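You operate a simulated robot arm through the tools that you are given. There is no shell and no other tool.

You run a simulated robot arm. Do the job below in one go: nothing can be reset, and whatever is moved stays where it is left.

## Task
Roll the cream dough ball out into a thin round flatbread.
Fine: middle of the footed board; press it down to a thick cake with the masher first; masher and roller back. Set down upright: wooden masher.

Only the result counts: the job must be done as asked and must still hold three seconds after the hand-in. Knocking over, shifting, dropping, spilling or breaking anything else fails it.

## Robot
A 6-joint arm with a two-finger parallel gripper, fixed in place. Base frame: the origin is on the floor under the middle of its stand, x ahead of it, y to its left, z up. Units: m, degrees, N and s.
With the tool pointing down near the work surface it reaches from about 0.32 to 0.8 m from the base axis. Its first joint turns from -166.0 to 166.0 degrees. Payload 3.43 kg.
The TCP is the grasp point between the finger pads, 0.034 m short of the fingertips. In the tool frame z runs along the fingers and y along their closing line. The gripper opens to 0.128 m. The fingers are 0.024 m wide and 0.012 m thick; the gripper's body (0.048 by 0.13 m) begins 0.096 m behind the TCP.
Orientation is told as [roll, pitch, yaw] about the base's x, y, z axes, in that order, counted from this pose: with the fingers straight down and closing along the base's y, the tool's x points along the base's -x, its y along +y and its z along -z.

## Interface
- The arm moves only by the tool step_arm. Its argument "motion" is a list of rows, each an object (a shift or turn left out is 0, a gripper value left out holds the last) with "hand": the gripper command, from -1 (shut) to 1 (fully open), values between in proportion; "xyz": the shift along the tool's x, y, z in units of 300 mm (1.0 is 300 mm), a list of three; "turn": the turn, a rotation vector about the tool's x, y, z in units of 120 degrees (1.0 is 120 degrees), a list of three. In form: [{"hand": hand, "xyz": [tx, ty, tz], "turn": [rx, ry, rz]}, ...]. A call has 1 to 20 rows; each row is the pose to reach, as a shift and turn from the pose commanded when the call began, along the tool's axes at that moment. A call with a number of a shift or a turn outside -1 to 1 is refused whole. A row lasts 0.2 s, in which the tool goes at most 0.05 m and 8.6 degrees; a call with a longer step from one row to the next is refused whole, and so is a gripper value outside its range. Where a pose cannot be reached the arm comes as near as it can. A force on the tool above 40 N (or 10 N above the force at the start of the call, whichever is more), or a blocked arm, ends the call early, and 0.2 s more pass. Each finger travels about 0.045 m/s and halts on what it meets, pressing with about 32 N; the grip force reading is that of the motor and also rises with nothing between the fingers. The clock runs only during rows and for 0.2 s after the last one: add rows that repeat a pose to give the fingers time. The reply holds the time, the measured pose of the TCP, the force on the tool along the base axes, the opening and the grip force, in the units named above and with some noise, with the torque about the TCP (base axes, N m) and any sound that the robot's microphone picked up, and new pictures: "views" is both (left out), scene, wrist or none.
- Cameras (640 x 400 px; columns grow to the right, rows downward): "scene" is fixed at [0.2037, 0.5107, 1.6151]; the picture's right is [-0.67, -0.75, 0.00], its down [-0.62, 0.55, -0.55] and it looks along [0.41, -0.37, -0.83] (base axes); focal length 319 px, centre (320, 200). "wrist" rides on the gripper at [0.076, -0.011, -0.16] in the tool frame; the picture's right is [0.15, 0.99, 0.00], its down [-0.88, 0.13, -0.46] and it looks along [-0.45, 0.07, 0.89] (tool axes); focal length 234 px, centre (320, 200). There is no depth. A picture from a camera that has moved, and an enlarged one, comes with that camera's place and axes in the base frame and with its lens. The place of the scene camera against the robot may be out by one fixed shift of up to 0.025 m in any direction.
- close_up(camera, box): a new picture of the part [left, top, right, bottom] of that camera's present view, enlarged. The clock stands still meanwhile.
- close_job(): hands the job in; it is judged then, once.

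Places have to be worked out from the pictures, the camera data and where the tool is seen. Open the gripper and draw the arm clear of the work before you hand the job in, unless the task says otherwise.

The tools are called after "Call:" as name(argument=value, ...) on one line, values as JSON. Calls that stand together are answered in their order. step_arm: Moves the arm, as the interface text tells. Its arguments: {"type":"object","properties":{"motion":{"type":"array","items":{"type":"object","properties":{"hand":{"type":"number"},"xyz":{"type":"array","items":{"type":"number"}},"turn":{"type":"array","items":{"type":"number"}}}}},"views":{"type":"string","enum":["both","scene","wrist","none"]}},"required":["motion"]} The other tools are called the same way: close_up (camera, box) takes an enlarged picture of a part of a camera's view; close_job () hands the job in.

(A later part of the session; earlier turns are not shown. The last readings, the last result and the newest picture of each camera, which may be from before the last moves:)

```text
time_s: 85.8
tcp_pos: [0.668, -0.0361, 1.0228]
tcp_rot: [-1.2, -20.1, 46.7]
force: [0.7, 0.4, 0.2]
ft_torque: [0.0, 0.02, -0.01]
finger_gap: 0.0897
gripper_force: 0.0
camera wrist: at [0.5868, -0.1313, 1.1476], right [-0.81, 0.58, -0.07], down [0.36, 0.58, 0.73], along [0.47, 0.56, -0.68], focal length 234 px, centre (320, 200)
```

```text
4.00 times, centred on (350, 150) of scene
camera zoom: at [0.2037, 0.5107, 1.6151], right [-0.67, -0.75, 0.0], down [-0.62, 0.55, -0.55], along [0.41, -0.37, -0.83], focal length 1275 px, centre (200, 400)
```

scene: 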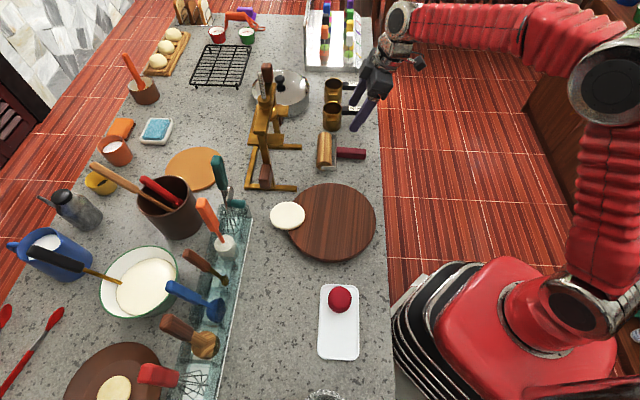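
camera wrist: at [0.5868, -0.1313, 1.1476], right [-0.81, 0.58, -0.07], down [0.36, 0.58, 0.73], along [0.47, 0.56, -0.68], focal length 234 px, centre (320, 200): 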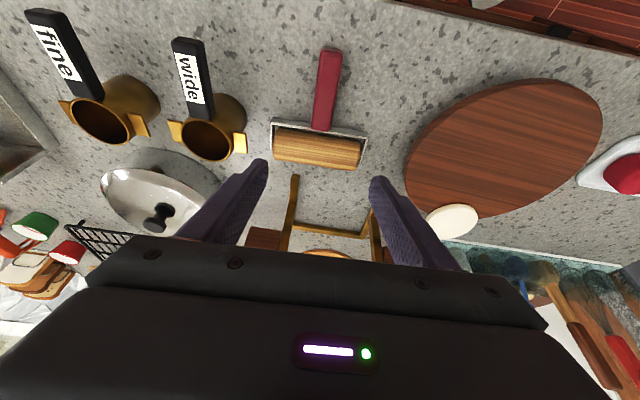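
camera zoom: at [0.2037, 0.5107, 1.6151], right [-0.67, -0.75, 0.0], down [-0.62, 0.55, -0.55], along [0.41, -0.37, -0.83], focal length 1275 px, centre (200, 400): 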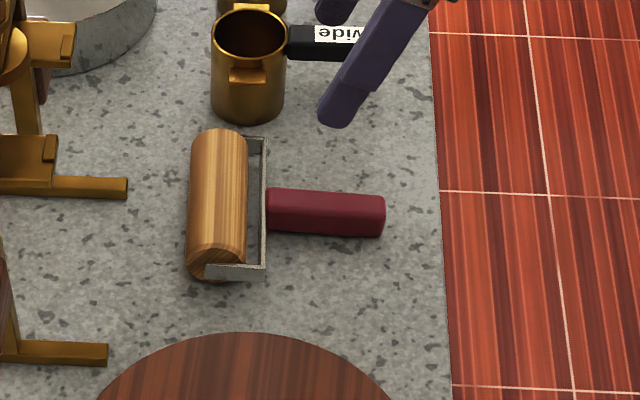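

The roller is back in place and the board is clear. Now I'll go above the displaced cake (estimated at about [0.61, 0.27]), returning the tool to vertical.

Call:
step_arm(motion=[{"hand": 0.5, "xyz": [-0.0115, 0.134, -0.0363], "turn": [-0.0019, 0.0335, 0]}, {"xyz": [-0.0229, 0.268, -0.0725], "turn": [-0.0037, 0.067, 0]}, {"xyz": [-0.0344, 0.402, -0.1088], "turn": [-0.0056, 0.1005, 0]}, {"xyz": [-0.0458, 0.536, -0.145], "turn": [-0.0074, 0.134, 0]}, {"xyz": [-0.0573, 0.67, -0.1813], "turn": [-0.0093, 0.1675, 0]}, {"xyz": [-0.0573, 0.67, -0.1813], "turn": [-0.0093, 0.1675, 0]}], views="wrist")

```text
time_s: 87.2
tcp_pos: [0.5176, 0.0996, 1.0749]
tcp_rot: [0.0, -0.1, 46.5]
force: [-0.3, 0.4, 0.0]
ft_torque: [-0.02, -0.01, 0.0]
finger_gap: 0.0959
gripper_force: 0.1
camera wrist: at [0.4739, 0.0388, 1.2356], right [-0.82, 0.57, 0.0], down [0.51, 0.73, 0.46], along [0.26, 0.37, -0.89], focal length 234 px, centre (320, 200)
```

wrist: 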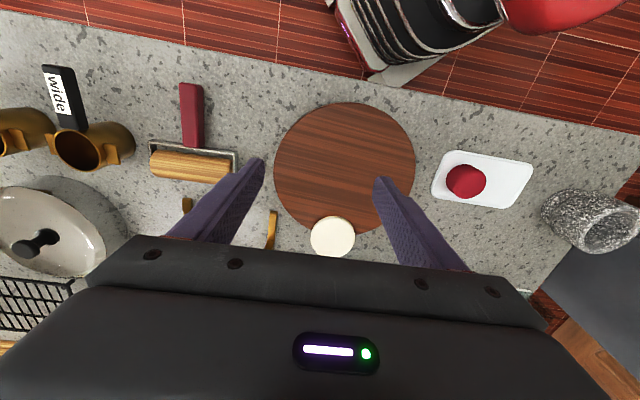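

The cake is at about [0.605, 0.266]. I'll move above it at z ≈ 1.0 to line up a grip along the board-edge direction.

Call:
step_arm(motion=[{"hand": 0.6, "xyz": [-0.1183, 0.0347, 0.02]}, {"xyz": [-0.2365, 0.0693, 0.05]}, {"xyz": [-0.3548, 0.104, 0.1]}, {"xyz": [-0.473, 0.1387, 0.18]}, {"xyz": [-0.5913, 0.1733, 0.25]}, {"xyz": [-0.5913, 0.1733, 0.25]}], views="both")

Call:
close_up(camera="wrist", box=[180, 40, 460, 260])

```text
time_s: 88.6
tcp_pos: [0.6042, 0.2646, 0.9985]
tcp_rot: [0.0, -0.1, 46.5]
force: [0.1, 0.5, 0.6]
ft_torque: [-0.02, 0.02, 0.02]
finger_gap: 0.1024
gripper_force: 0.1
camera wrist: at [0.5602, 0.204, 1.1598], right [-0.82, 0.57, 0.0], down [0.51, 0.73, 0.46], along [0.26, 0.37, -0.89], focal length 234 px, centre (320, 200)
```

scene: 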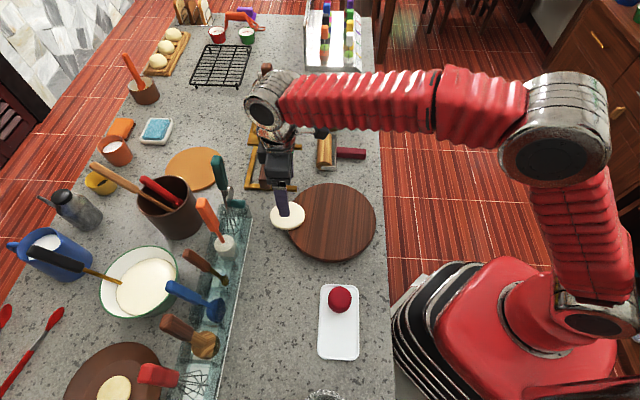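
wrist: 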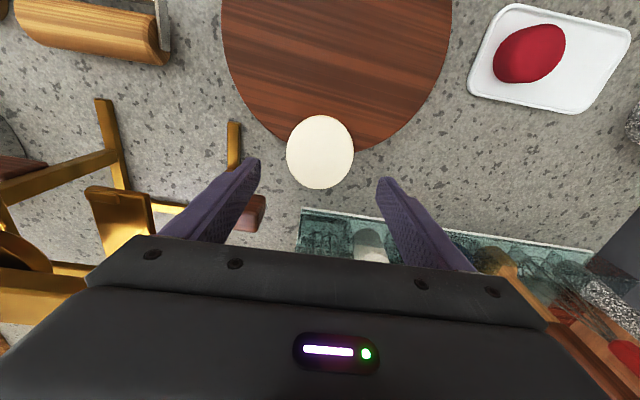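

```text
1.82 times, centred on (320, 150) of wrist
camera zoom: at [0.5602, 0.204, 1.1598], right [-0.82, 0.57, 0.0], down [0.51, 0.73, 0.46], along [0.26, 0.37, -0.89], focal length 426 px, centre (320, 291)
```

zoom: 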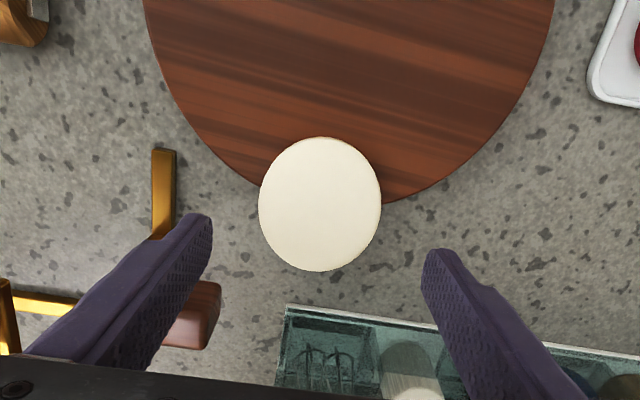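

The cake is centred between the fingers, the clearance to the stand's wooden block is about 3 cm, and the tips stay just above board height. I'll descend and close gently on the cake's sides.

Call:
step_arm(motion=[{"hand": 0.6, "xyz": [-0.0133, 0.0067, 0.12]}, {"xyz": [-0.0133, 0.0067, 0.24]}, {"xyz": [-0.0133, 0.0067, 0.31]}, {"xyz": [-0.0133, 0.0067, 0.335]}, {"xyz": [-0.0133, 0.0067, 0.335]}], views="both")

Call:
close_up(camera="scene", box=[240, 150, 340, 250])

Call:
close_up(camera="wrist", box=[180, 60, 460, 260])

```text
time_s: 89.8
tcp_pos: [0.6072, 0.2715, 0.897]
tcp_rot: [0.1, 0.0, 46.4]
force: [0.2, 0.3, 0.3]
ft_torque: [0.0, -0.03, -0.06]
finger_gap: 0.1025
gripper_force: 0.2
camera wrist: at [0.5625, 0.2098, 1.0575], right [-0.82, 0.57, 0.0], down [0.51, 0.73, 0.46], along [0.26, 0.37, -0.89], focal length 234 px, centre (320, 200)
```

scene: 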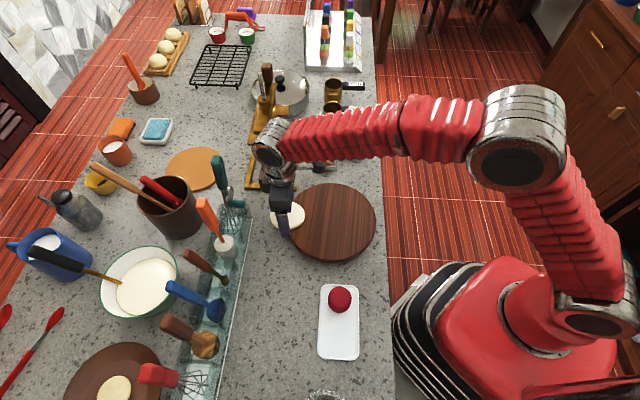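
wrist: 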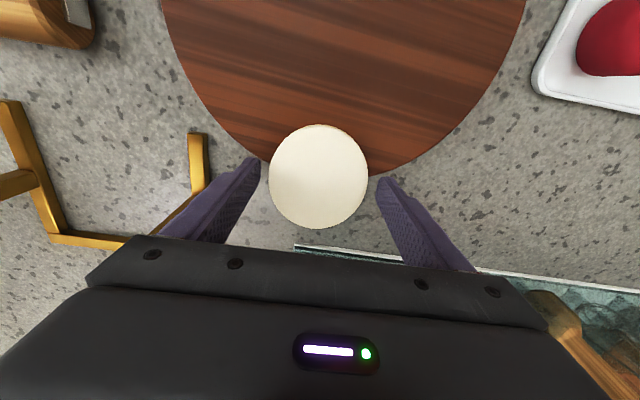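

```text
4.00 times, centred on (290, 200) of scene
camera zoom: at [0.2037, 0.5107, 1.6151], right [-0.67, -0.75, 0.0], down [-0.62, 0.55, -0.55], along [0.41, -0.37, -0.83], focal length 1275 px, centre (440, 200)
```

zoom: 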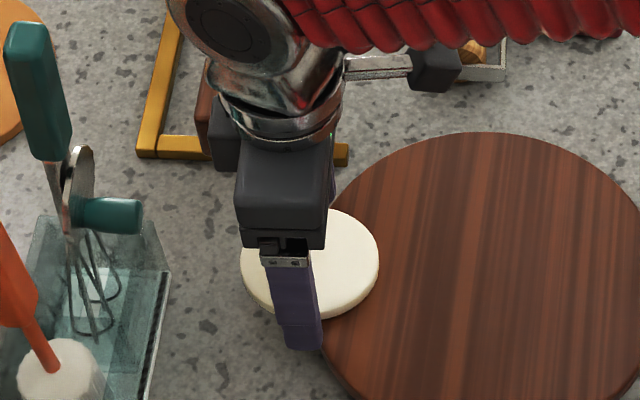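

```text
2.00 times, centred on (320, 160) of wrist
camera zoom: at [0.5625, 0.2098, 1.0575], right [-0.82, 0.57, 0.0], down [0.51, 0.73, 0.46], along [0.26, 0.37, -0.89], focal length 468 px, centre (320, 280)
```

zoom: 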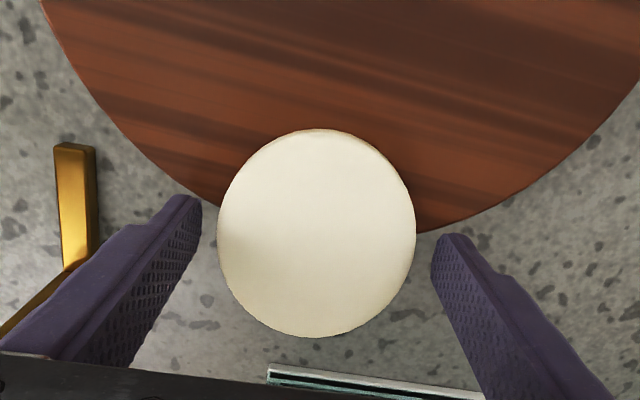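

The cake is centred laterally, and the fingers should come about 5 mm back toward the robot to grip at its widest. I'll adjust and close gently.

Call:
step_arm(motion=[{"hand": 0.6, "xyz": [0.0167, -0.003, 0]}, {"hand": 0.45, "xyz": [0.0167, -0.003, 0]}, {"hand": 0.35, "xyz": [0.0167, -0.003, 0]}, {"hand": 0.25, "xyz": [0.0167, -0.003, 0]}, {"hand": 0.18, "xyz": [0.0167, -0.003, 0]}, {"hand": 0.15, "xyz": [0.0167, -0.003, 0]}, {"hand": 0.15, "xyz": [0.0167, -0.003, 0]}], views="both")

Call:
close_up(camera="wrist", box=[180, 60, 460, 260])

```text
time_s: 91.4
tcp_pos: [0.6045, 0.2654, 0.8968]
tcp_rot: [0.0, -0.1, 46.5]
force: [-0.3, -0.1, 1.0]
ft_torque: [0.01, 0.03, 0.02]
finger_gap: 0.0851
gripper_force: 31.9
camera wrist: at [0.5597, 0.205, 1.0579], right [-0.82, 0.57, 0.0], down [0.51, 0.73, 0.46], along [0.26, 0.37, -0.89], focal length 234 px, centre (320, 200)
```

scene: 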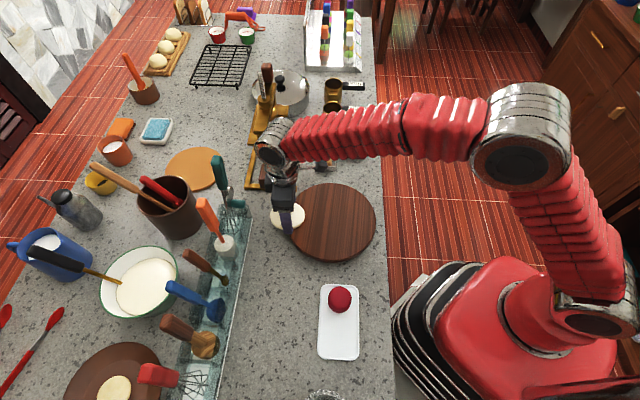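
wrist: 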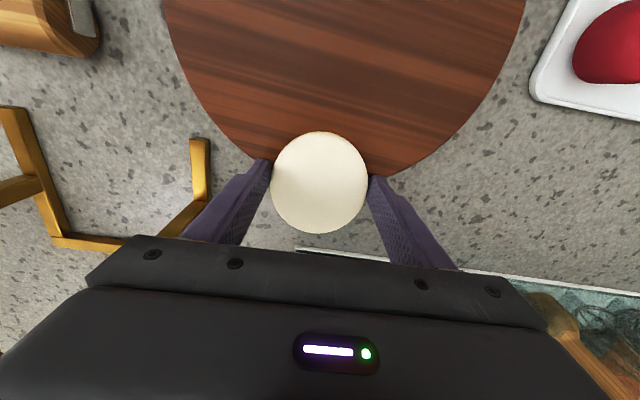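

```text
2.00 times, centred on (320, 160) of wrist
camera zoom: at [0.5597, 0.205, 1.0579], right [-0.82, 0.57, 0.0], down [0.51, 0.73, 0.46], along [0.26, 0.37, -0.89], focal length 468 px, centre (320, 280)
```

zoom: 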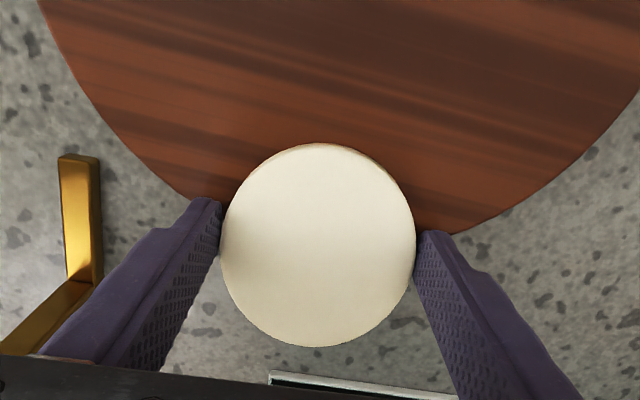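

The cake is gripped (0.085 wide). I'll lift it 25 mm and carry it back to the middle of the board.

Call:
step_arm(motion=[{"hand": 0.15, "xyz": [0, 0, -0.02]}, {"xyz": [0, 0, -0.06]}, {"xyz": [0, 0, -0.1]}, {"xyz": [0.09, 0.003, -0.1]}, {"xyz": [0.185, 0.006, -0.1]}, {"xyz": [0.28, 0.009, -0.1]}, {"xyz": [0.37, 0.012, -0.1]}, {"xyz": [0.37, 0.012, -0.1]}], views="both")

Call:
close_up(camera="scene", box=[270, 150, 390, 270])

Call:
close_up(camera="wrist", box=[140, 20, 500, 260])

```text
time_s: 93.2
tcp_pos: [0.5247, 0.1895, 0.9282]
tcp_rot: [0.0, -0.1, 46.5]
force: [-0.5, -0.5, -1.1]
ft_torque: [0.03, -0.01, 0.01]
finger_gap: 0.0854
gripper_force: 31.7
camera wrist: at [0.4796, 0.1285, 1.0882], right [-0.82, 0.57, 0.0], down [0.51, 0.73, 0.46], along [0.26, 0.37, -0.89], focal length 234 px, centre (320, 200)
```

scene: 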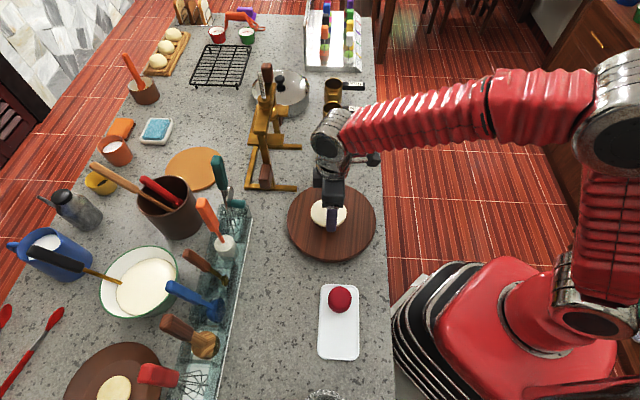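
wrist: 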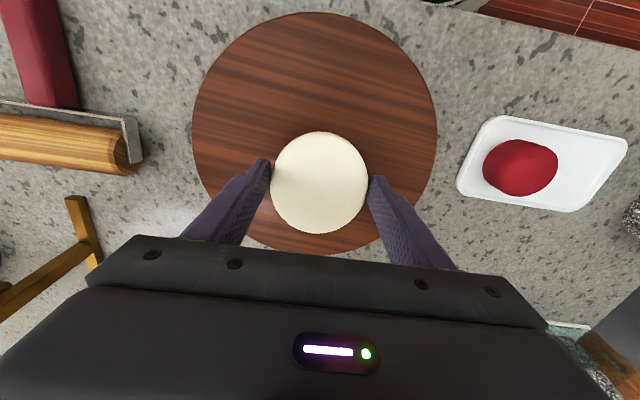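

```text
3.33 times, centred on (330, 210) of scene
camera zoom: at [0.2037, 0.5107, 1.6151], right [-0.67, -0.75, 0.0], down [-0.62, 0.55, -0.55], along [0.41, -0.37, -0.83], focal length 1063 px, centre (287, 167)
```

zoom: 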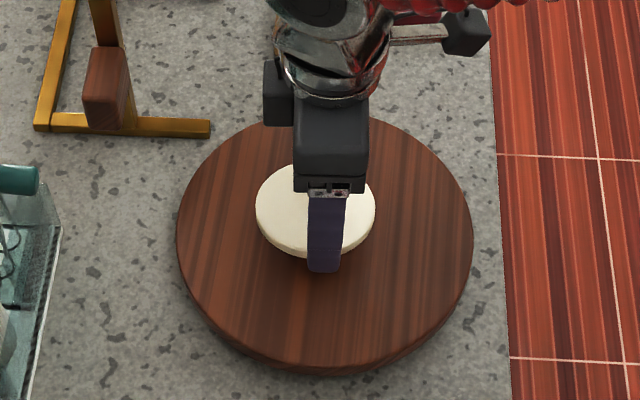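

```text
1.67 times, centred on (320, 140) of wrist
camera zoom: at [0.4796, 0.1285, 1.0882], right [-0.82, 0.57, 0.0], down [0.51, 0.73, 0.46], along [0.26, 0.37, -0.89], focal length 390 px, centre (320, 300)
```

zoom: 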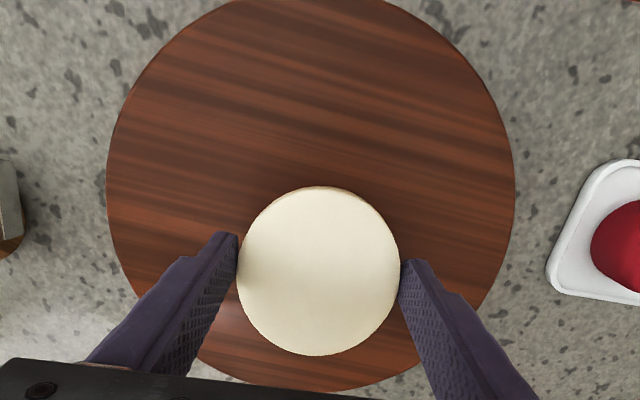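

The cake is nearly over the middle, about 5 mm off along the closing line. I'll correct, lower it onto the board and release.

Call:
step_arm(motion=[{"hand": 0.15, "xyz": [0.007, -0.016, 0]}, {"xyz": [0.007, -0.016, 0.04]}, {"xyz": [0.007, -0.016, 0.08]}, {"xyz": [0.007, -0.016, 0.095]}, {"xyz": [0.007, -0.016, 0.1]}, {"xyz": [0.007, -0.016, 0.1]}], views="none")

```text
time_s: 94.6
tcp_pos: [0.5277, 0.184, 0.898]
tcp_rot: [0.0, -0.1, 46.5]
force: [0.1, -0.8, 0.0]
ft_torque: [0.03, -0.05, 0.05]
finger_gap: 0.0852
gripper_force: 32.1
```

Call:
step_arm(motion=[{"hand": 0.15, "xyz": [0, 0, 0.004]}, {"hand": 0.3, "xyz": [0, 0, 0.004]}, {"hand": 0.5, "xyz": [0, 0, 0.004]}, {"hand": 0.7, "xyz": [0, 0, 0.004]}, {"hand": 0.7, "xyz": [0, 0, 0.004]}, {"hand": 0.7, "xyz": [0, 0, -0.1]}, {"hand": 0.7, "xyz": [0, 0, -0.25]}, {"hand": 0.7, "xyz": [0, 0, -0.4]}, {"hand": 0.7, "xyz": [0, 0, -0.55]}, {"hand": 0.7, "xyz": [0, 0, -0.55]}], views="both")

Call:
close_up(camera="scene", box=[280, 150, 410, 280])

Call:
close_up(camera="wrist", box=[200, 20, 440, 220])

```text
time_s: 96.8
tcp_pos: [0.5282, 0.1826, 1.0613]
tcp_rot: [0.0, -0.1, 46.6]
force: [-0.4, -0.3, -0.4]
ft_torque: [0.01, 0.05, 0.0]
finger_gap: 0.1091
gripper_force: 0.1
camera wrist: at [0.4834, 0.1212, 1.222], right [-0.82, 0.57, 0.0], down [0.51, 0.73, 0.46], along [0.26, 0.37, -0.89], focal length 234 px, centre (320, 200)
```

scene: 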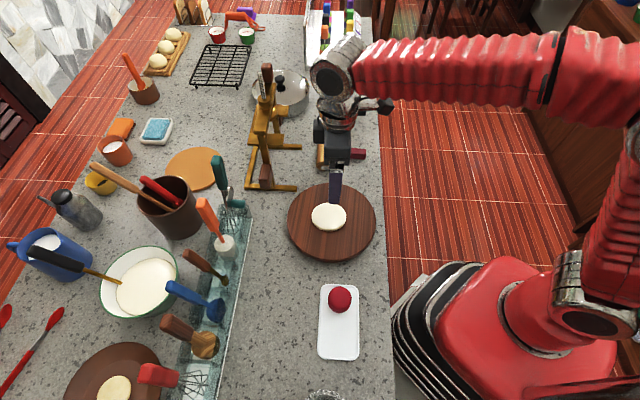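
wrist: 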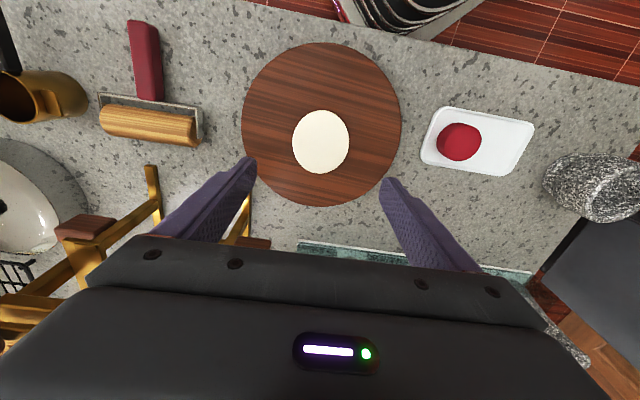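

```text
3.08 times, centred on (345, 215) of scene
camera zoom: at [0.2037, 0.5107, 1.6151], right [-0.67, -0.75, 0.0], down [-0.62, 0.55, -0.55], along [0.41, -0.37, -0.83], focal length 981 px, centre (243, 154)
```

zoom: 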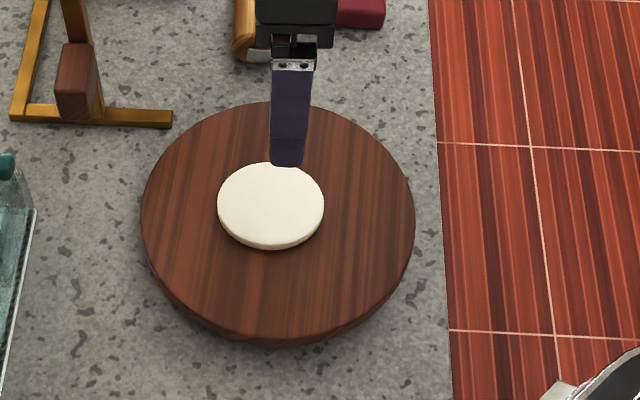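

```text
2.00 times, centred on (320, 120) of wrist
camera zoom: at [0.4834, 0.1212, 1.222], right [-0.82, 0.57, 0.0], down [0.51, 0.73, 0.46], along [0.26, 0.37, -0.89], focal length 468 px, centre (320, 360)
```

zoom: 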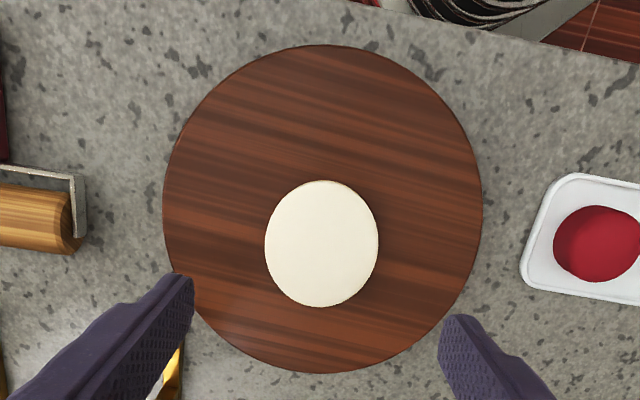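

The cake is centred again (offset about 3 mm), measuring about 98 × 85 mm. This time I'll press the roller down from above onto the cake and roll only within it, in small height steps. I'll go back to pick up the roller.

Call:
step_arm(motion=[{"hand": 0.4, "xyz": [0.03, -0.1203, 0.0], "turn": [0, 0, 0]}, {"xyz": [0.0601, -0.2406, 0.0], "turn": [0.0015, -0.0279, 0]}, {"xyz": [0.0901, -0.3609, 0.04], "turn": [0.003, -0.0558, 0]}, {"xyz": [0.1202, -0.4811, 0.08], "turn": [0.0046, -0.0838, 0]}, {"xyz": [0.1502, -0.6014, 0.12], "turn": [0.0062, -0.1117, 0]}, {"xyz": [0.1803, -0.7217, 0.16], "turn": [0.0078, -0.1396, 0]}, {"xyz": [0.2103, -0.842, 0.2043], "turn": [0.0093, -0.1675, 0]}, {"xyz": [0.2103, -0.842, 0.2043], "turn": [0.0093, -0.1675, 0]}], views="wrist")

Call:
close_up(camera="wrist", box=[200, 40, 440, 240])

```text
time_s: 98.6
tcp_pos: [0.666, -0.0354, 1.0021]
tcp_rot: [-1.1, -20.2, 46.7]
force: [-0.2, -0.4, -0.6]
ft_torque: [0.02, -0.01, -0.02]
finger_gap: 0.0896
gripper_force: 0.1
camera wrist: at [0.5857, -0.1299, 1.1266], right [-0.81, 0.58, -0.07], down [0.36, 0.58, 0.73], along [0.47, 0.57, -0.68], focal length 234 px, centre (320, 200)
```

wrist: 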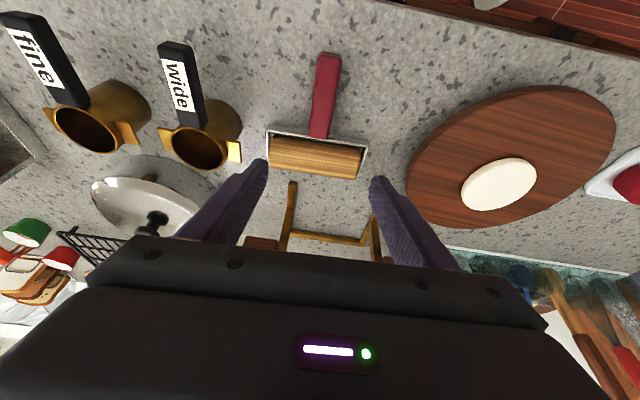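

```text
2.00 times, centred on (320, 140) of wrist
camera zoom: at [0.5857, -0.1299, 1.1266], right [-0.81, 0.58, -0.07], down [0.36, 0.58, 0.73], along [0.47, 0.57, -0.68], focal length 468 px, centre (320, 320)
```

zoom: 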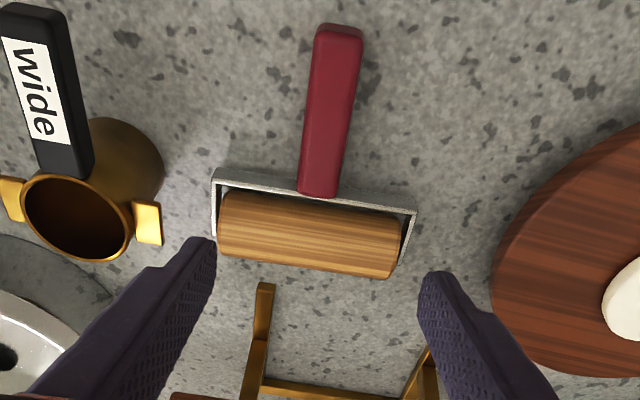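

Aligned over the handle. Descending to the grasp height and closing.

Call:
step_arm(motion=[{"hand": 0.4, "xyz": [0.045, 0, 0.1223]}, {"xyz": [0.09, 0, 0.2445]}, {"xyz": [0.135, 0, 0.3668]}, {"xyz": [0.155, 0, 0.421]}, {"xyz": [0.1607, 0, 0.4367]}, {"xyz": [0.1607, 0, 0.4367]}], views="wrist")

Call:
close_up(camera="wrist", box=[200, 60, 440, 260])

```text
time_s: 100.0
tcp_pos: [0.6666, -0.0387, 0.8611]
tcp_rot: [-1.3, -20.1, 46.7]
force: [1.0, 0.9, -0.2]
ft_torque: [0.01, 0.0, 0.01]
finger_gap: 0.0898
gripper_force: 0.0
camera wrist: at [0.5865, -0.1334, 0.9858], right [-0.81, 0.58, -0.07], down [0.36, 0.58, 0.73], along [0.47, 0.56, -0.68], focal length 234 px, centre (320, 200)
```

wrist: 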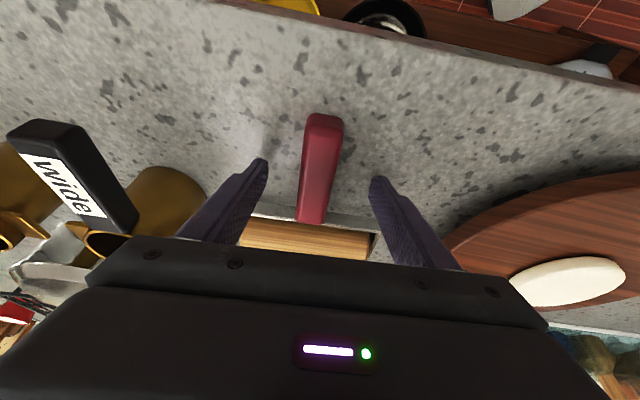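

```text
2.00 times, centred on (320, 160) of wrist
camera zoom: at [0.5865, -0.1334, 0.9858], right [-0.81, 0.58, -0.07], down [0.36, 0.58, 0.73], along [0.47, 0.56, -0.68], focal length 468 px, centre (320, 280)
```

zoom: 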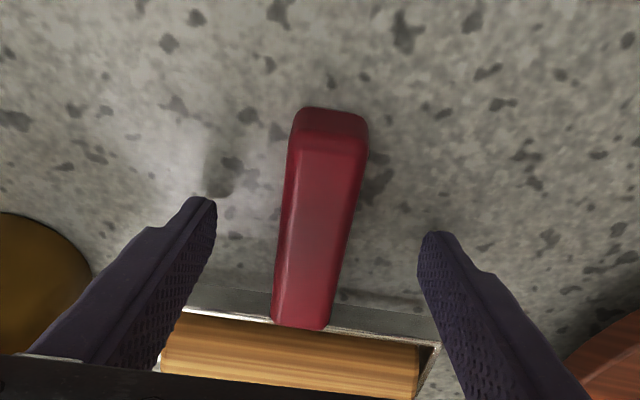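

Call:
step_arm(motion=[{"hand": 0.4, "xyz": [0, -0.006, 0], "turn": [0, 0, -0.012]}, {"hand": 0.1, "xyz": [0, -0.006, 0], "turn": [0, 0, -0.012]}, {"hand": -0.2, "xyz": [0, -0.006, 0], "turn": [0, 0, -0.012]}, {"hand": -0.5, "xyz": [0, -0.006, 0], "turn": [0, 0, -0.012]}, {"hand": -0.8, "xyz": [0, -0.006, 0], "turn": [0, 0, -0.012]}, {"hand": -1, "xyz": [0, -0.006, 0], "turn": [0, 0, -0.012]}, {"hand": -1, "xyz": [0, -0.006, 0], "turn": [0, 0, -0.012]}], views="wrist")

Call:
close_up(camera="wrist", box=[200, 60, 440, 260])

Call:
close_up(camera="scene", box=[290, 100, 410, 200])

```text
time_s: 101.6
tcp_pos: [0.6689, -0.0399, 0.8622]
tcp_rot: [-1.8, -20.2, 48.2]
force: [2.9, -1.6, 4.2]
ft_torque: [0.54, -0.07, -0.38]
finger_gap: 0.0277
gripper_force: 32.3
camera wrist: at [0.5897, -0.1359, 0.9865], right [-0.82, 0.56, -0.08], down [0.34, 0.6, 0.73], along [0.46, 0.57, -0.68], focal length 234 px, centre (320, 200)
```

wrist: 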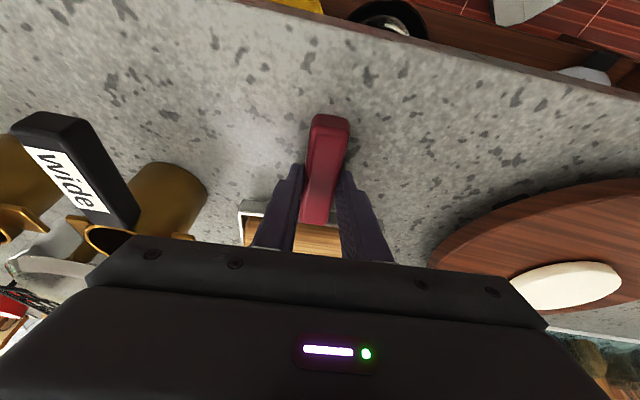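

```text
2.00 times, centred on (320, 160) of wrist
camera zoom: at [0.5897, -0.1359, 0.9865], right [-0.82, 0.56, -0.08], down [0.34, 0.6, 0.73], along [0.46, 0.57, -0.68], focal length 468 px, centre (320, 280)
```

zoom: 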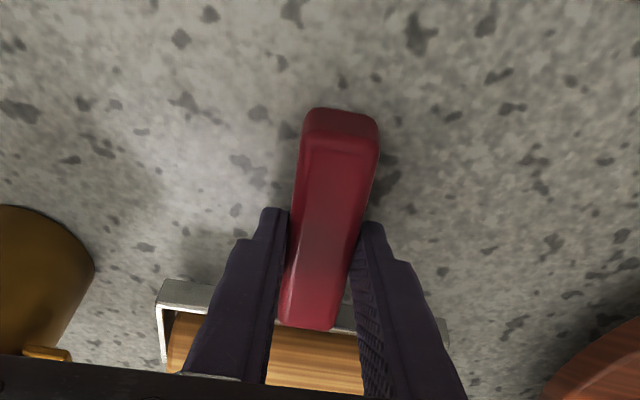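

```text
4.00 times, centred on (350, 150) of scene
camera zoom: at [0.2037, 0.5107, 1.6151], right [-0.67, -0.75, 0.0], down [-0.62, 0.55, -0.55], along [0.41, -0.37, -0.83], focal length 1275 px, centre (200, 400)
```

zoom: 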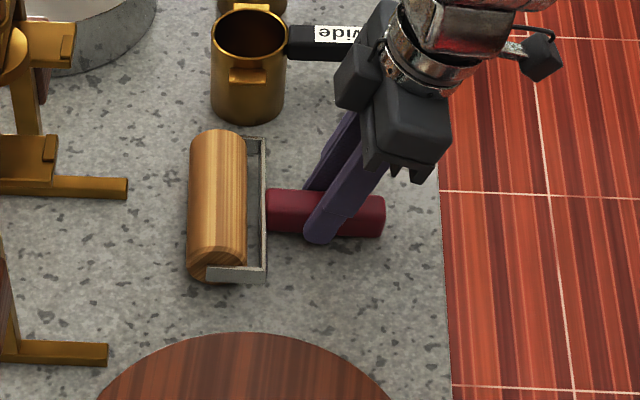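

Roller gripped again. Lifting it straight up.

Call:
step_arm(motion=[{"hand": -1, "xyz": [-0.015, 0, -0.04]}, {"xyz": [-0.05, 0, -0.135]}, {"xyz": [-0.1, 0, -0.27]}, {"xyz": [-0.1381, 0, -0.3754]}, {"xyz": [-0.1381, 0, -0.3754]}], views="none")

Call:
step_arm(motion=[{"hand": -1, "xyz": [-0.004, 0.1467, -0.03], "turn": [-0.0024, 0.0279, 0]}, {"xyz": [-0.0079, 0.2934, -0.0517], "turn": [-0.0047, 0.0558, 0]}, {"xyz": [-0.0119, 0.4402, -0.0517], "turn": [-0.0071, 0.0838, 0]}, {"xyz": [-0.0158, 0.5869, -0.0517], "turn": [-0.0095, 0.1117, 0]}, {"xyz": [-0.0198, 0.7336, -0.0517], "turn": [-0.0118, 0.1396, 0]}, {"xyz": [-0.0237, 0.8803, -0.0517], "turn": [-0.0142, 0.1675, 0]}, {"xyz": [-0.0237, 0.8803, -0.0517], "turn": [-0.0142, 0.1675, 0]}], views="both")

```text
time_s: 102.8
tcp_pos: [0.6672, -0.0334, 0.9818]
tcp_rot: [-1.6, -20.1, 48.2]
force: [-0.2, 0.5, -3.8]
ft_torque: [-0.13, 0.1, -0.02]
finger_gap: 0.0275
gripper_force: 31.7
```

```text
time_s: 104.4
tcp_pos: [0.4685, 0.1428, 0.9936]
tcp_rot: [0.0, 0.0, 48.0]
force: [-1.0, 0.5, -2.8]
ft_torque: [-0.11, 0.1, 0.01]
finger_gap: 0.0273
gripper_force: 32.0
camera wrist: at [0.4261, 0.0807, 1.1539], right [-0.83, 0.55, 0.0], down [0.49, 0.74, 0.46], along [0.25, 0.38, -0.89], focal length 234 px, centre (320, 200)
```

scene: 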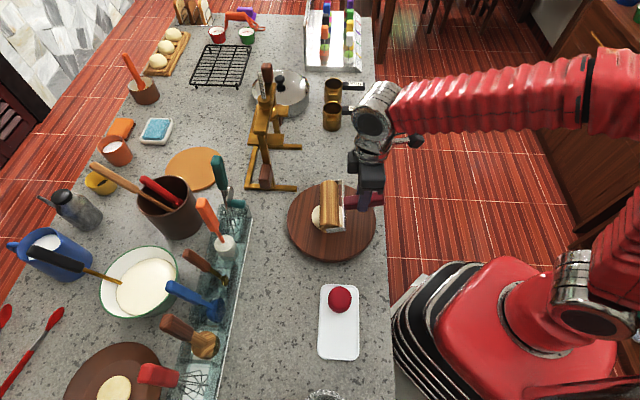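
wrist: 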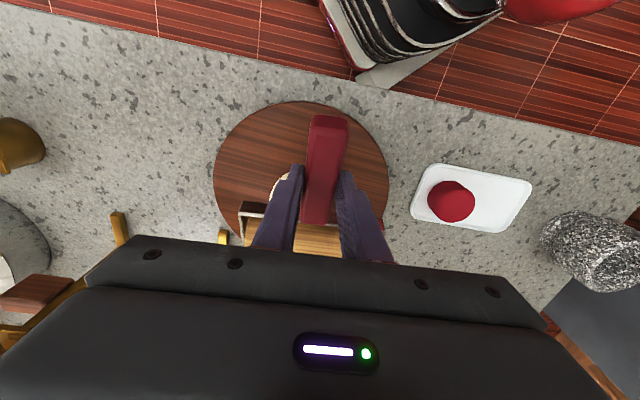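

The roller is over the board and level. Now I'll turn it 90° (to yaw −43.6) to roll across the other direction, where the cake is narrower.

Call:
step_arm(motion=[{"hand": -1, "xyz": [-0.0211, 0.0173, -0.033], "turn": [0, 0, 0.0636]}, {"xyz": [-0.0421, 0.0346, -0.033], "turn": [0, 0, 0.1272]}, {"xyz": [-0.0632, 0.0519, -0.033], "turn": [0, 0, 0.1908]}, {"xyz": [-0.0843, 0.0692, -0.033], "turn": [0, 0, 0.2544]}, {"xyz": [-0.1053, 0.0865, -0.033], "turn": [0, 0, 0.318]}, {"xyz": [-0.1264, 0.1038, -0.033], "turn": [0, 0, 0.3816]}, {"xyz": [-0.1475, 0.1211, -0.033], "turn": [0, 0, 0.4452]}, {"xyz": [-0.1685, 0.1383, -0.033], "turn": [0, 0, 0.5089]}, {"xyz": [-0.1896, 0.1556, -0.033], "turn": [0, 0, 0.5725]}, {"xyz": [-0.2107, 0.1729, -0.033], "turn": [0, 0, 0.6361]}, {"xyz": [-0.2317, 0.1902, -0.033], "turn": [0, 0, 0.6997]}, {"xyz": [-0.2528, 0.2075, -0.033], "turn": [0, 0, 0.7633]}, {"xyz": [-0.2528, 0.2075, -0.033], "turn": [0, 0, 0.7633]}], views="both")

Call:
close_up(camera="scene", box=[270, 130, 400, 270])

Call:
close_up(camera="wrist", box=[180, 60, 460, 260])

```text
time_s: 107.2
tcp_pos: [0.475, 0.2394, 1.0008]
tcp_rot: [0.0, 0.1, -43.7]
force: [0.5, -0.4, -4.2]
ft_torque: [0.1, 0.13, 0.02]
finger_gap: 0.0278
gripper_force: 32.5
camera wrist: at [0.4131, 0.2863, 1.1617], right [0.58, 0.82, 0.0], down [0.73, -0.51, 0.45], along [0.37, -0.26, -0.89], focal length 234 px, centre (320, 200)
```

scene: 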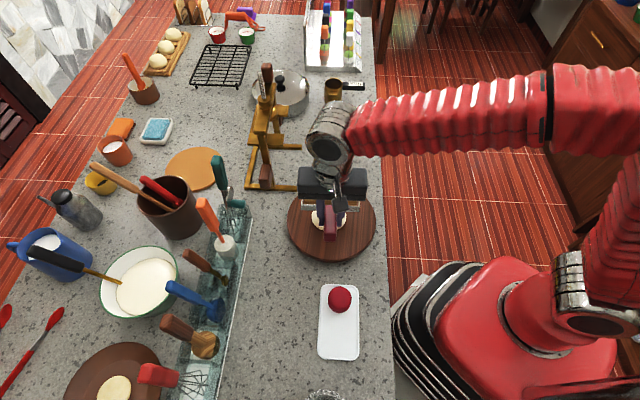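
wrist: 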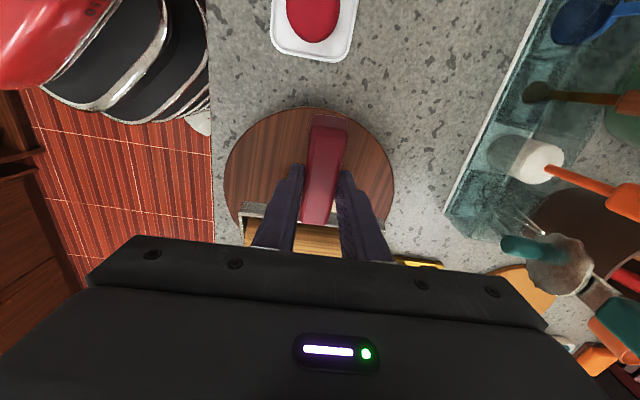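

```text
2.86 times, centred on (335, 200) of scene
camera zoom: at [0.2037, 0.5107, 1.6151], right [-0.67, -0.75, 0.0], down [-0.62, 0.55, -0.55], along [0.41, -0.37, -0.83], focal length 911 px, centre (277, 200)
```

zoom: 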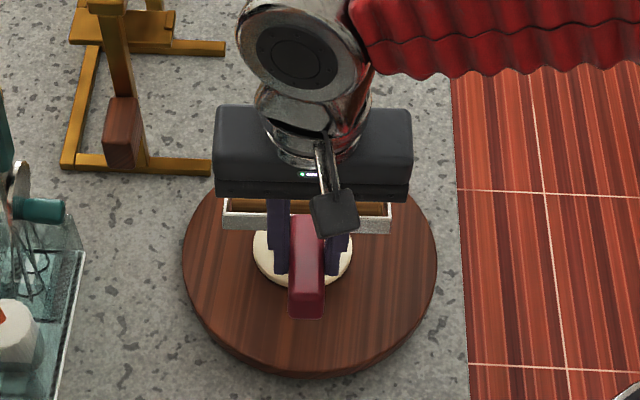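

```text
2.00 times, centred on (320, 160) of wrist
camera zoom: at [0.4131, 0.2863, 1.1617], right [0.58, 0.82, 0.0], down [0.73, -0.51, 0.45], along [0.37, -0.26, -0.89], focal length 468 px, centre (320, 280)
```

zoom: 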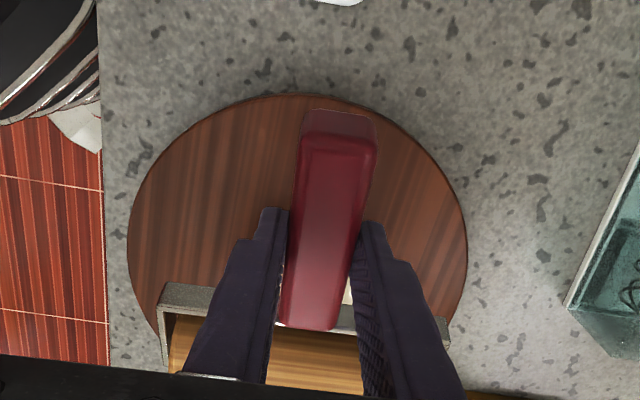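

The axle is now above the cake centre, perpendicular to before. I'll lower onto the cake from above to a 14 mm gap and roll gently ±3 cm, staying on top of the cake.

Call:
step_arm(motion=[{"hand": -1, "xyz": [0, 0, 0.09]}, {"xyz": [0, 0, 0.165]}, {"xyz": [0, 0, 0.18]}, {"xyz": [0, 0, 0.186]}, {"xyz": [-0.033, 0, 0.186]}, {"xyz": [-0.067, 0, 0.186]}, {"xyz": [-0.1, 0, 0.186]}, {"xyz": [-0.067, 0, 0.186]}, {"xyz": [-0.033, 0, 0.186]}, {"xyz": [0, 0, 0.186]}, {"xyz": [0.033, 0, 0.186]}, {"xyz": [0.067, 0, 0.186]}, {"xyz": [0.1, 0, 0.186]}, {"xyz": [0.067, 0, 0.186]}, {"xyz": [0.033, 0, 0.186]}, {"xyz": [0, 0, 0.186]}], views="scene")

Call:
close_up(camera="scene", box=[280, 150, 410, 280])

```text
time_s: 110.6
tcp_pos: [0.4747, 0.2385, 0.9464]
tcp_rot: [0.0, 0.0, -43.6]
force: [-0.7, -0.1, -3.5]
ft_torque: [0.06, 0.07, 0.02]
finger_gap: 0.0279
gripper_force: 32.1
```

scene: 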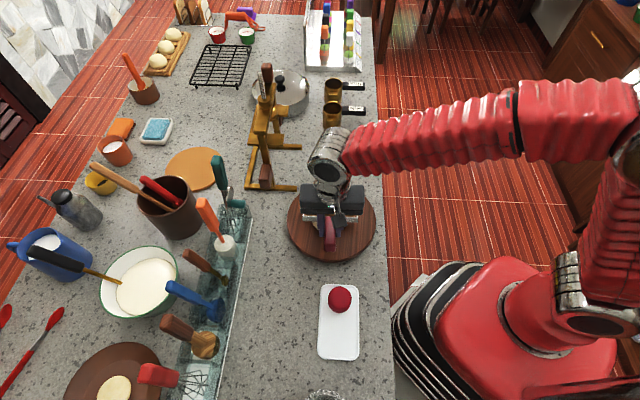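

```text
3.08 times, centred on (345, 215) of scene
camera zoom: at [0.2037, 0.5107, 1.6151], right [-0.67, -0.75, 0.0], down [-0.62, 0.55, -0.55], along [0.41, -0.37, -0.83], focal length 981 px, centre (243, 154)
```

zoom: 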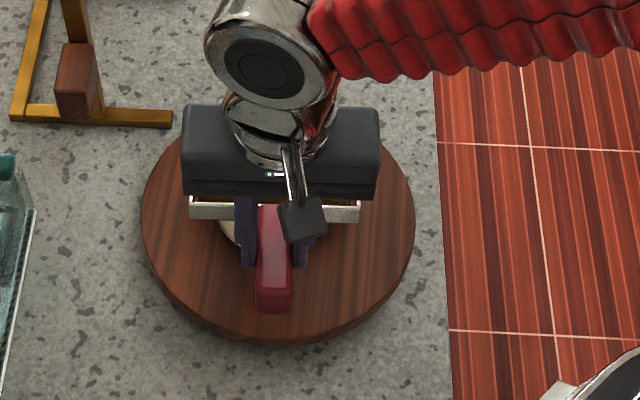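

The view is partly blocked, but there's no reaction force yet. I'll lower another 2 mm and roll ±3 cm again, checking the force.

Call:
step_arm(motion=[{"hand": -1, "xyz": [0, 0, 0.0033]}, {"xyz": [0, 0, 0.0067]}, {"xyz": [-0.033, 0, 0.0067]}, {"xyz": [-0.067, 0, 0.0067]}, {"xyz": [-0.1, 0, 0.0067]}, {"xyz": [-0.067, 0, 0.0067]}, {"xyz": [-0.033, 0, 0.0067]}, {"xyz": [0, 0, 0.0067]}, {"xyz": [0.033, 0, 0.0067]}, {"xyz": [0.067, 0, 0.0067]}, {"xyz": [0.1, 0, 0.0067]}, {"xyz": [0.067, 0, 0.0067]}, {"xyz": [0.033, 0, 0.0067]}, {"xyz": [0, 0, 0.0067]}], views="scene")

Call:
close_up(camera="scene", box=[280, 150, 410, 280])

```text
time_s: 113.6
tcp_pos: [0.4777, 0.2407, 0.9424]
tcp_rot: [-0.1, 0.0, -43.5]
force: [1.3, 1.0, 0.5]
ft_torque: [-0.02, -0.2, 0.12]
finger_gap: 0.0279
gripper_force: 32.4
```

scene: 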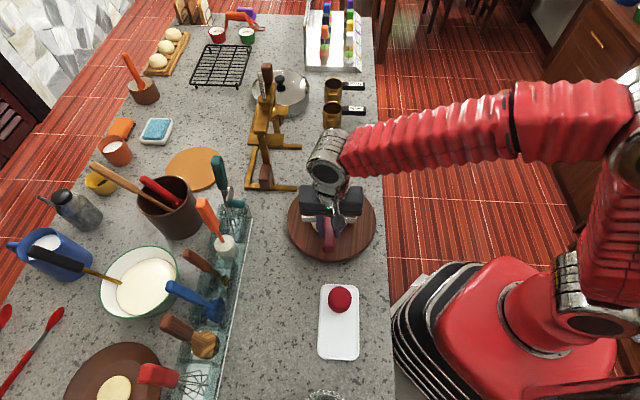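

```text
3.08 times, centred on (345, 215) of scene
camera zoom: at [0.2037, 0.5107, 1.6151], right [-0.67, -0.75, 0.0], down [-0.62, 0.55, -0.55], along [0.41, -0.37, -0.83], focal length 981 px, centre (243, 154)
```

zoom: 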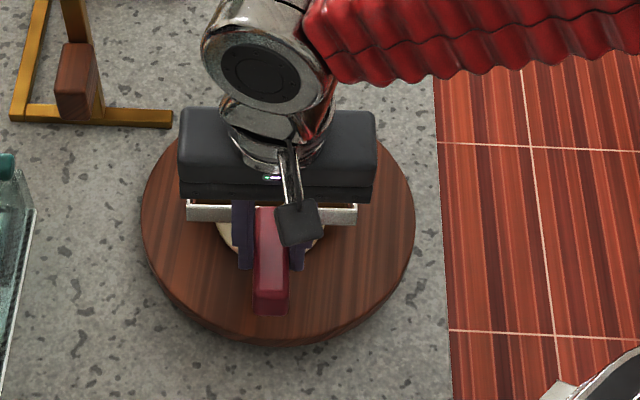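

Contact now: about 4 N of reaction. I'll lift and slide aside to see how the cake has changed.

Call:
step_arm(motion=[{"hand": -1, "xyz": [0, 0, -0.06]}, {"xyz": [0.05, 0, -0.14]}, {"xyz": [0.2, 0, -0.16]}, {"xyz": [0.35, 0, -0.16]}, {"xyz": [0.35, 0, -0.16]}], views="scene")

Call:
close_up(camera="scene", box=[280, 150, 410, 280])

```text
time_s: 114.8
tcp_pos: [0.3991, 0.3137, 0.9945]
tcp_rot: [0.1, 0.0, -43.6]
force: [-0.2, -0.3, -4.5]
ft_torque: [0.11, 0.12, -0.01]
finger_gap: 0.0274
gripper_force: 31.9
```

scene: 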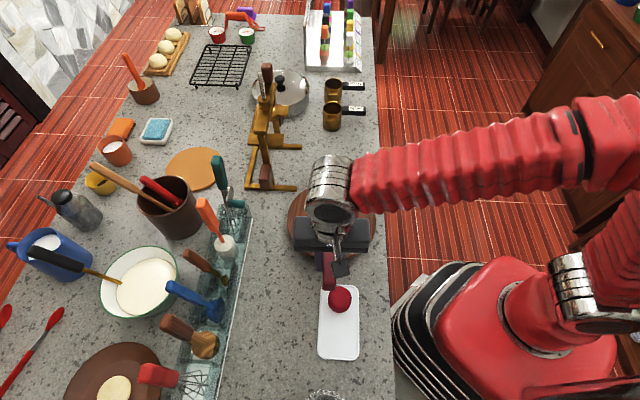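

```text
3.08 times, centred on (345, 215) of scene
camera zoom: at [0.2037, 0.5107, 1.6151], right [-0.67, -0.75, 0.0], down [-0.62, 0.55, -0.55], along [0.41, -0.37, -0.83], focal length 981 px, centre (243, 154)
```

zoom: 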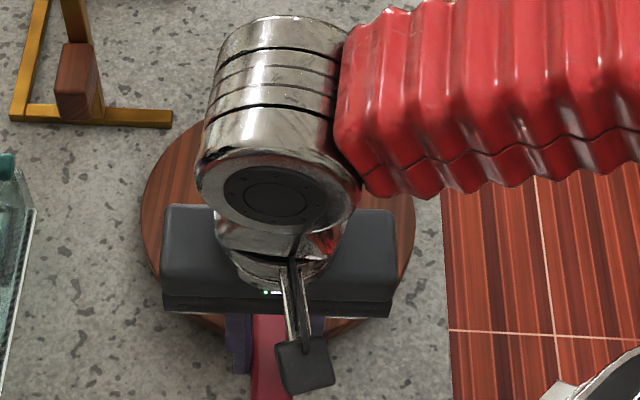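

The gripper blocks the scene view, so I'll move it toward the robot side for a clear look.

Call:
step_arm(motion=[{"hand": -1, "xyz": [-0.07, -0.11, -0.06]}, {"xyz": [-0.15, -0.23, -0.12]}, {"xyz": [-0.22, -0.34, -0.183]}, {"xyz": [-0.29, -0.45, -0.183]}, {"xyz": [-0.352, -0.558, -0.183]}, {"xyz": [-0.352, -0.558, -0.183]}], views="both")

Call:
close_up(camera="scene", box=[280, 150, 410, 280])

```text
time_s: 116.2
tcp_pos: [0.36, 0.1162, 1.0467]
tcp_rot: [0.0, 0.0, -43.6]
force: [-0.7, -0.1, -3.6]
ft_torque: [0.07, 0.1, -0.02]
finger_gap: 0.0276
gripper_force: 32.0
camera wrist: at [0.2975, 0.161, 1.208], right [0.58, 0.82, 0.0], down [0.73, -0.51, 0.45], along [0.37, -0.26, -0.89], focal length 234 px, centre (320, 200)
```

scene: 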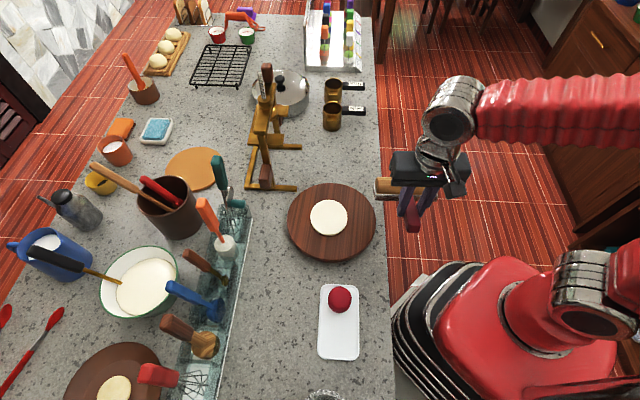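
wrist: 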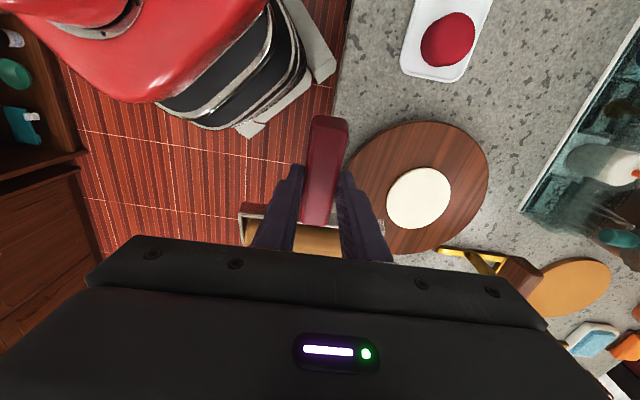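

```text
3.08 times, centred on (345, 215) of scene
camera zoom: at [0.2037, 0.5107, 1.6151], right [-0.67, -0.75, 0.0], down [-0.62, 0.55, -0.55], along [0.41, -0.37, -0.83], focal length 981 px, centre (243, 154)
```

zoom: 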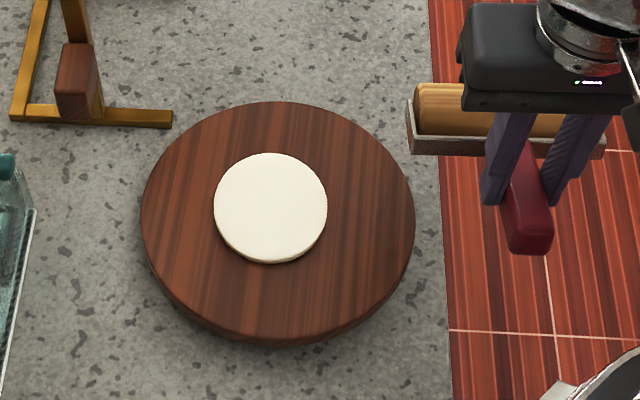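

Pressing from above works well: the cake is now about 104 × 117 mm and about 10.7 mm thick, still near the middle. I'll turn the roller back to the first direction to stretch the other axis.

Call:
step_arm(motion=[{"hand": -1, "xyz": [-0.0193, 0.0268, 0.0], "turn": [0, 0, -0.0625]}, {"xyz": [-0.0386, 0.0536, 0.0], "turn": [0, 0, -0.125]}, {"xyz": [-0.0579, 0.0804, 0.02], "turn": [0, 0, -0.1875]}, {"xyz": [-0.0772, 0.1072, 0.04], "turn": [0, 0, -0.25]}, {"xyz": [-0.0965, 0.134, 0.06], "turn": [0, 0, -0.3125]}, {"xyz": [-0.1158, 0.1608, 0.08], "turn": [0, 0, -0.375]}, {"xyz": [-0.1352, 0.1877, 0.1], "turn": [0, 0, -0.4375]}, {"xyz": [-0.1545, 0.2145, 0.12], "turn": [0, 0, -0.5]}, {"xyz": [-0.1738, 0.2413, 0.14], "turn": [0, 0, -0.5625]}, {"xyz": [-0.1931, 0.2681, 0.1533], "turn": [0, 0, -0.625]}, {"xyz": [-0.2124, 0.2949, 0.1533], "turn": [0, 0, -0.6875]}, {"xyz": [-0.2317, 0.3217, 0.1533], "turn": [0, 0, -0.75]}, {"xyz": [-0.2317, 0.3217, 0.1533], "turn": [0, 0, -0.75]}], views="scene")

Call:
close_up(camera="scene", box=[280, 150, 410, 280])

```text
time_s: 119.0
tcp_pos: [0.4784, 0.1408, 1.0012]
tcp_rot: [0.1, 0.0, 46.6]
force: [-0.7, 0.8, -3.3]
ft_torque: [-0.12, 0.06, 0.02]
finger_gap: 0.0277
gripper_force: 32.1
```

scene: 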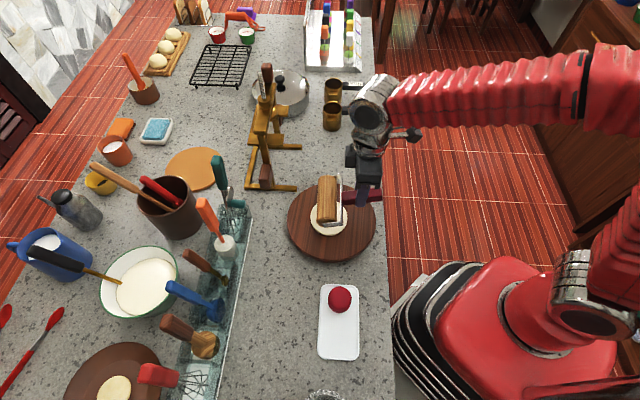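

```text
3.08 times, centred on (345, 215) of scene
camera zoom: at [0.2037, 0.5107, 1.6151], right [-0.67, -0.75, 0.0], down [-0.62, 0.55, -0.55], along [0.41, -0.37, -0.83], focal length 981 px, centre (243, 154)
```

zoom: 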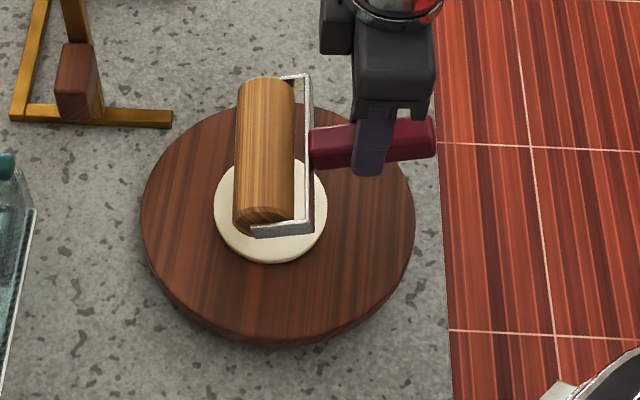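

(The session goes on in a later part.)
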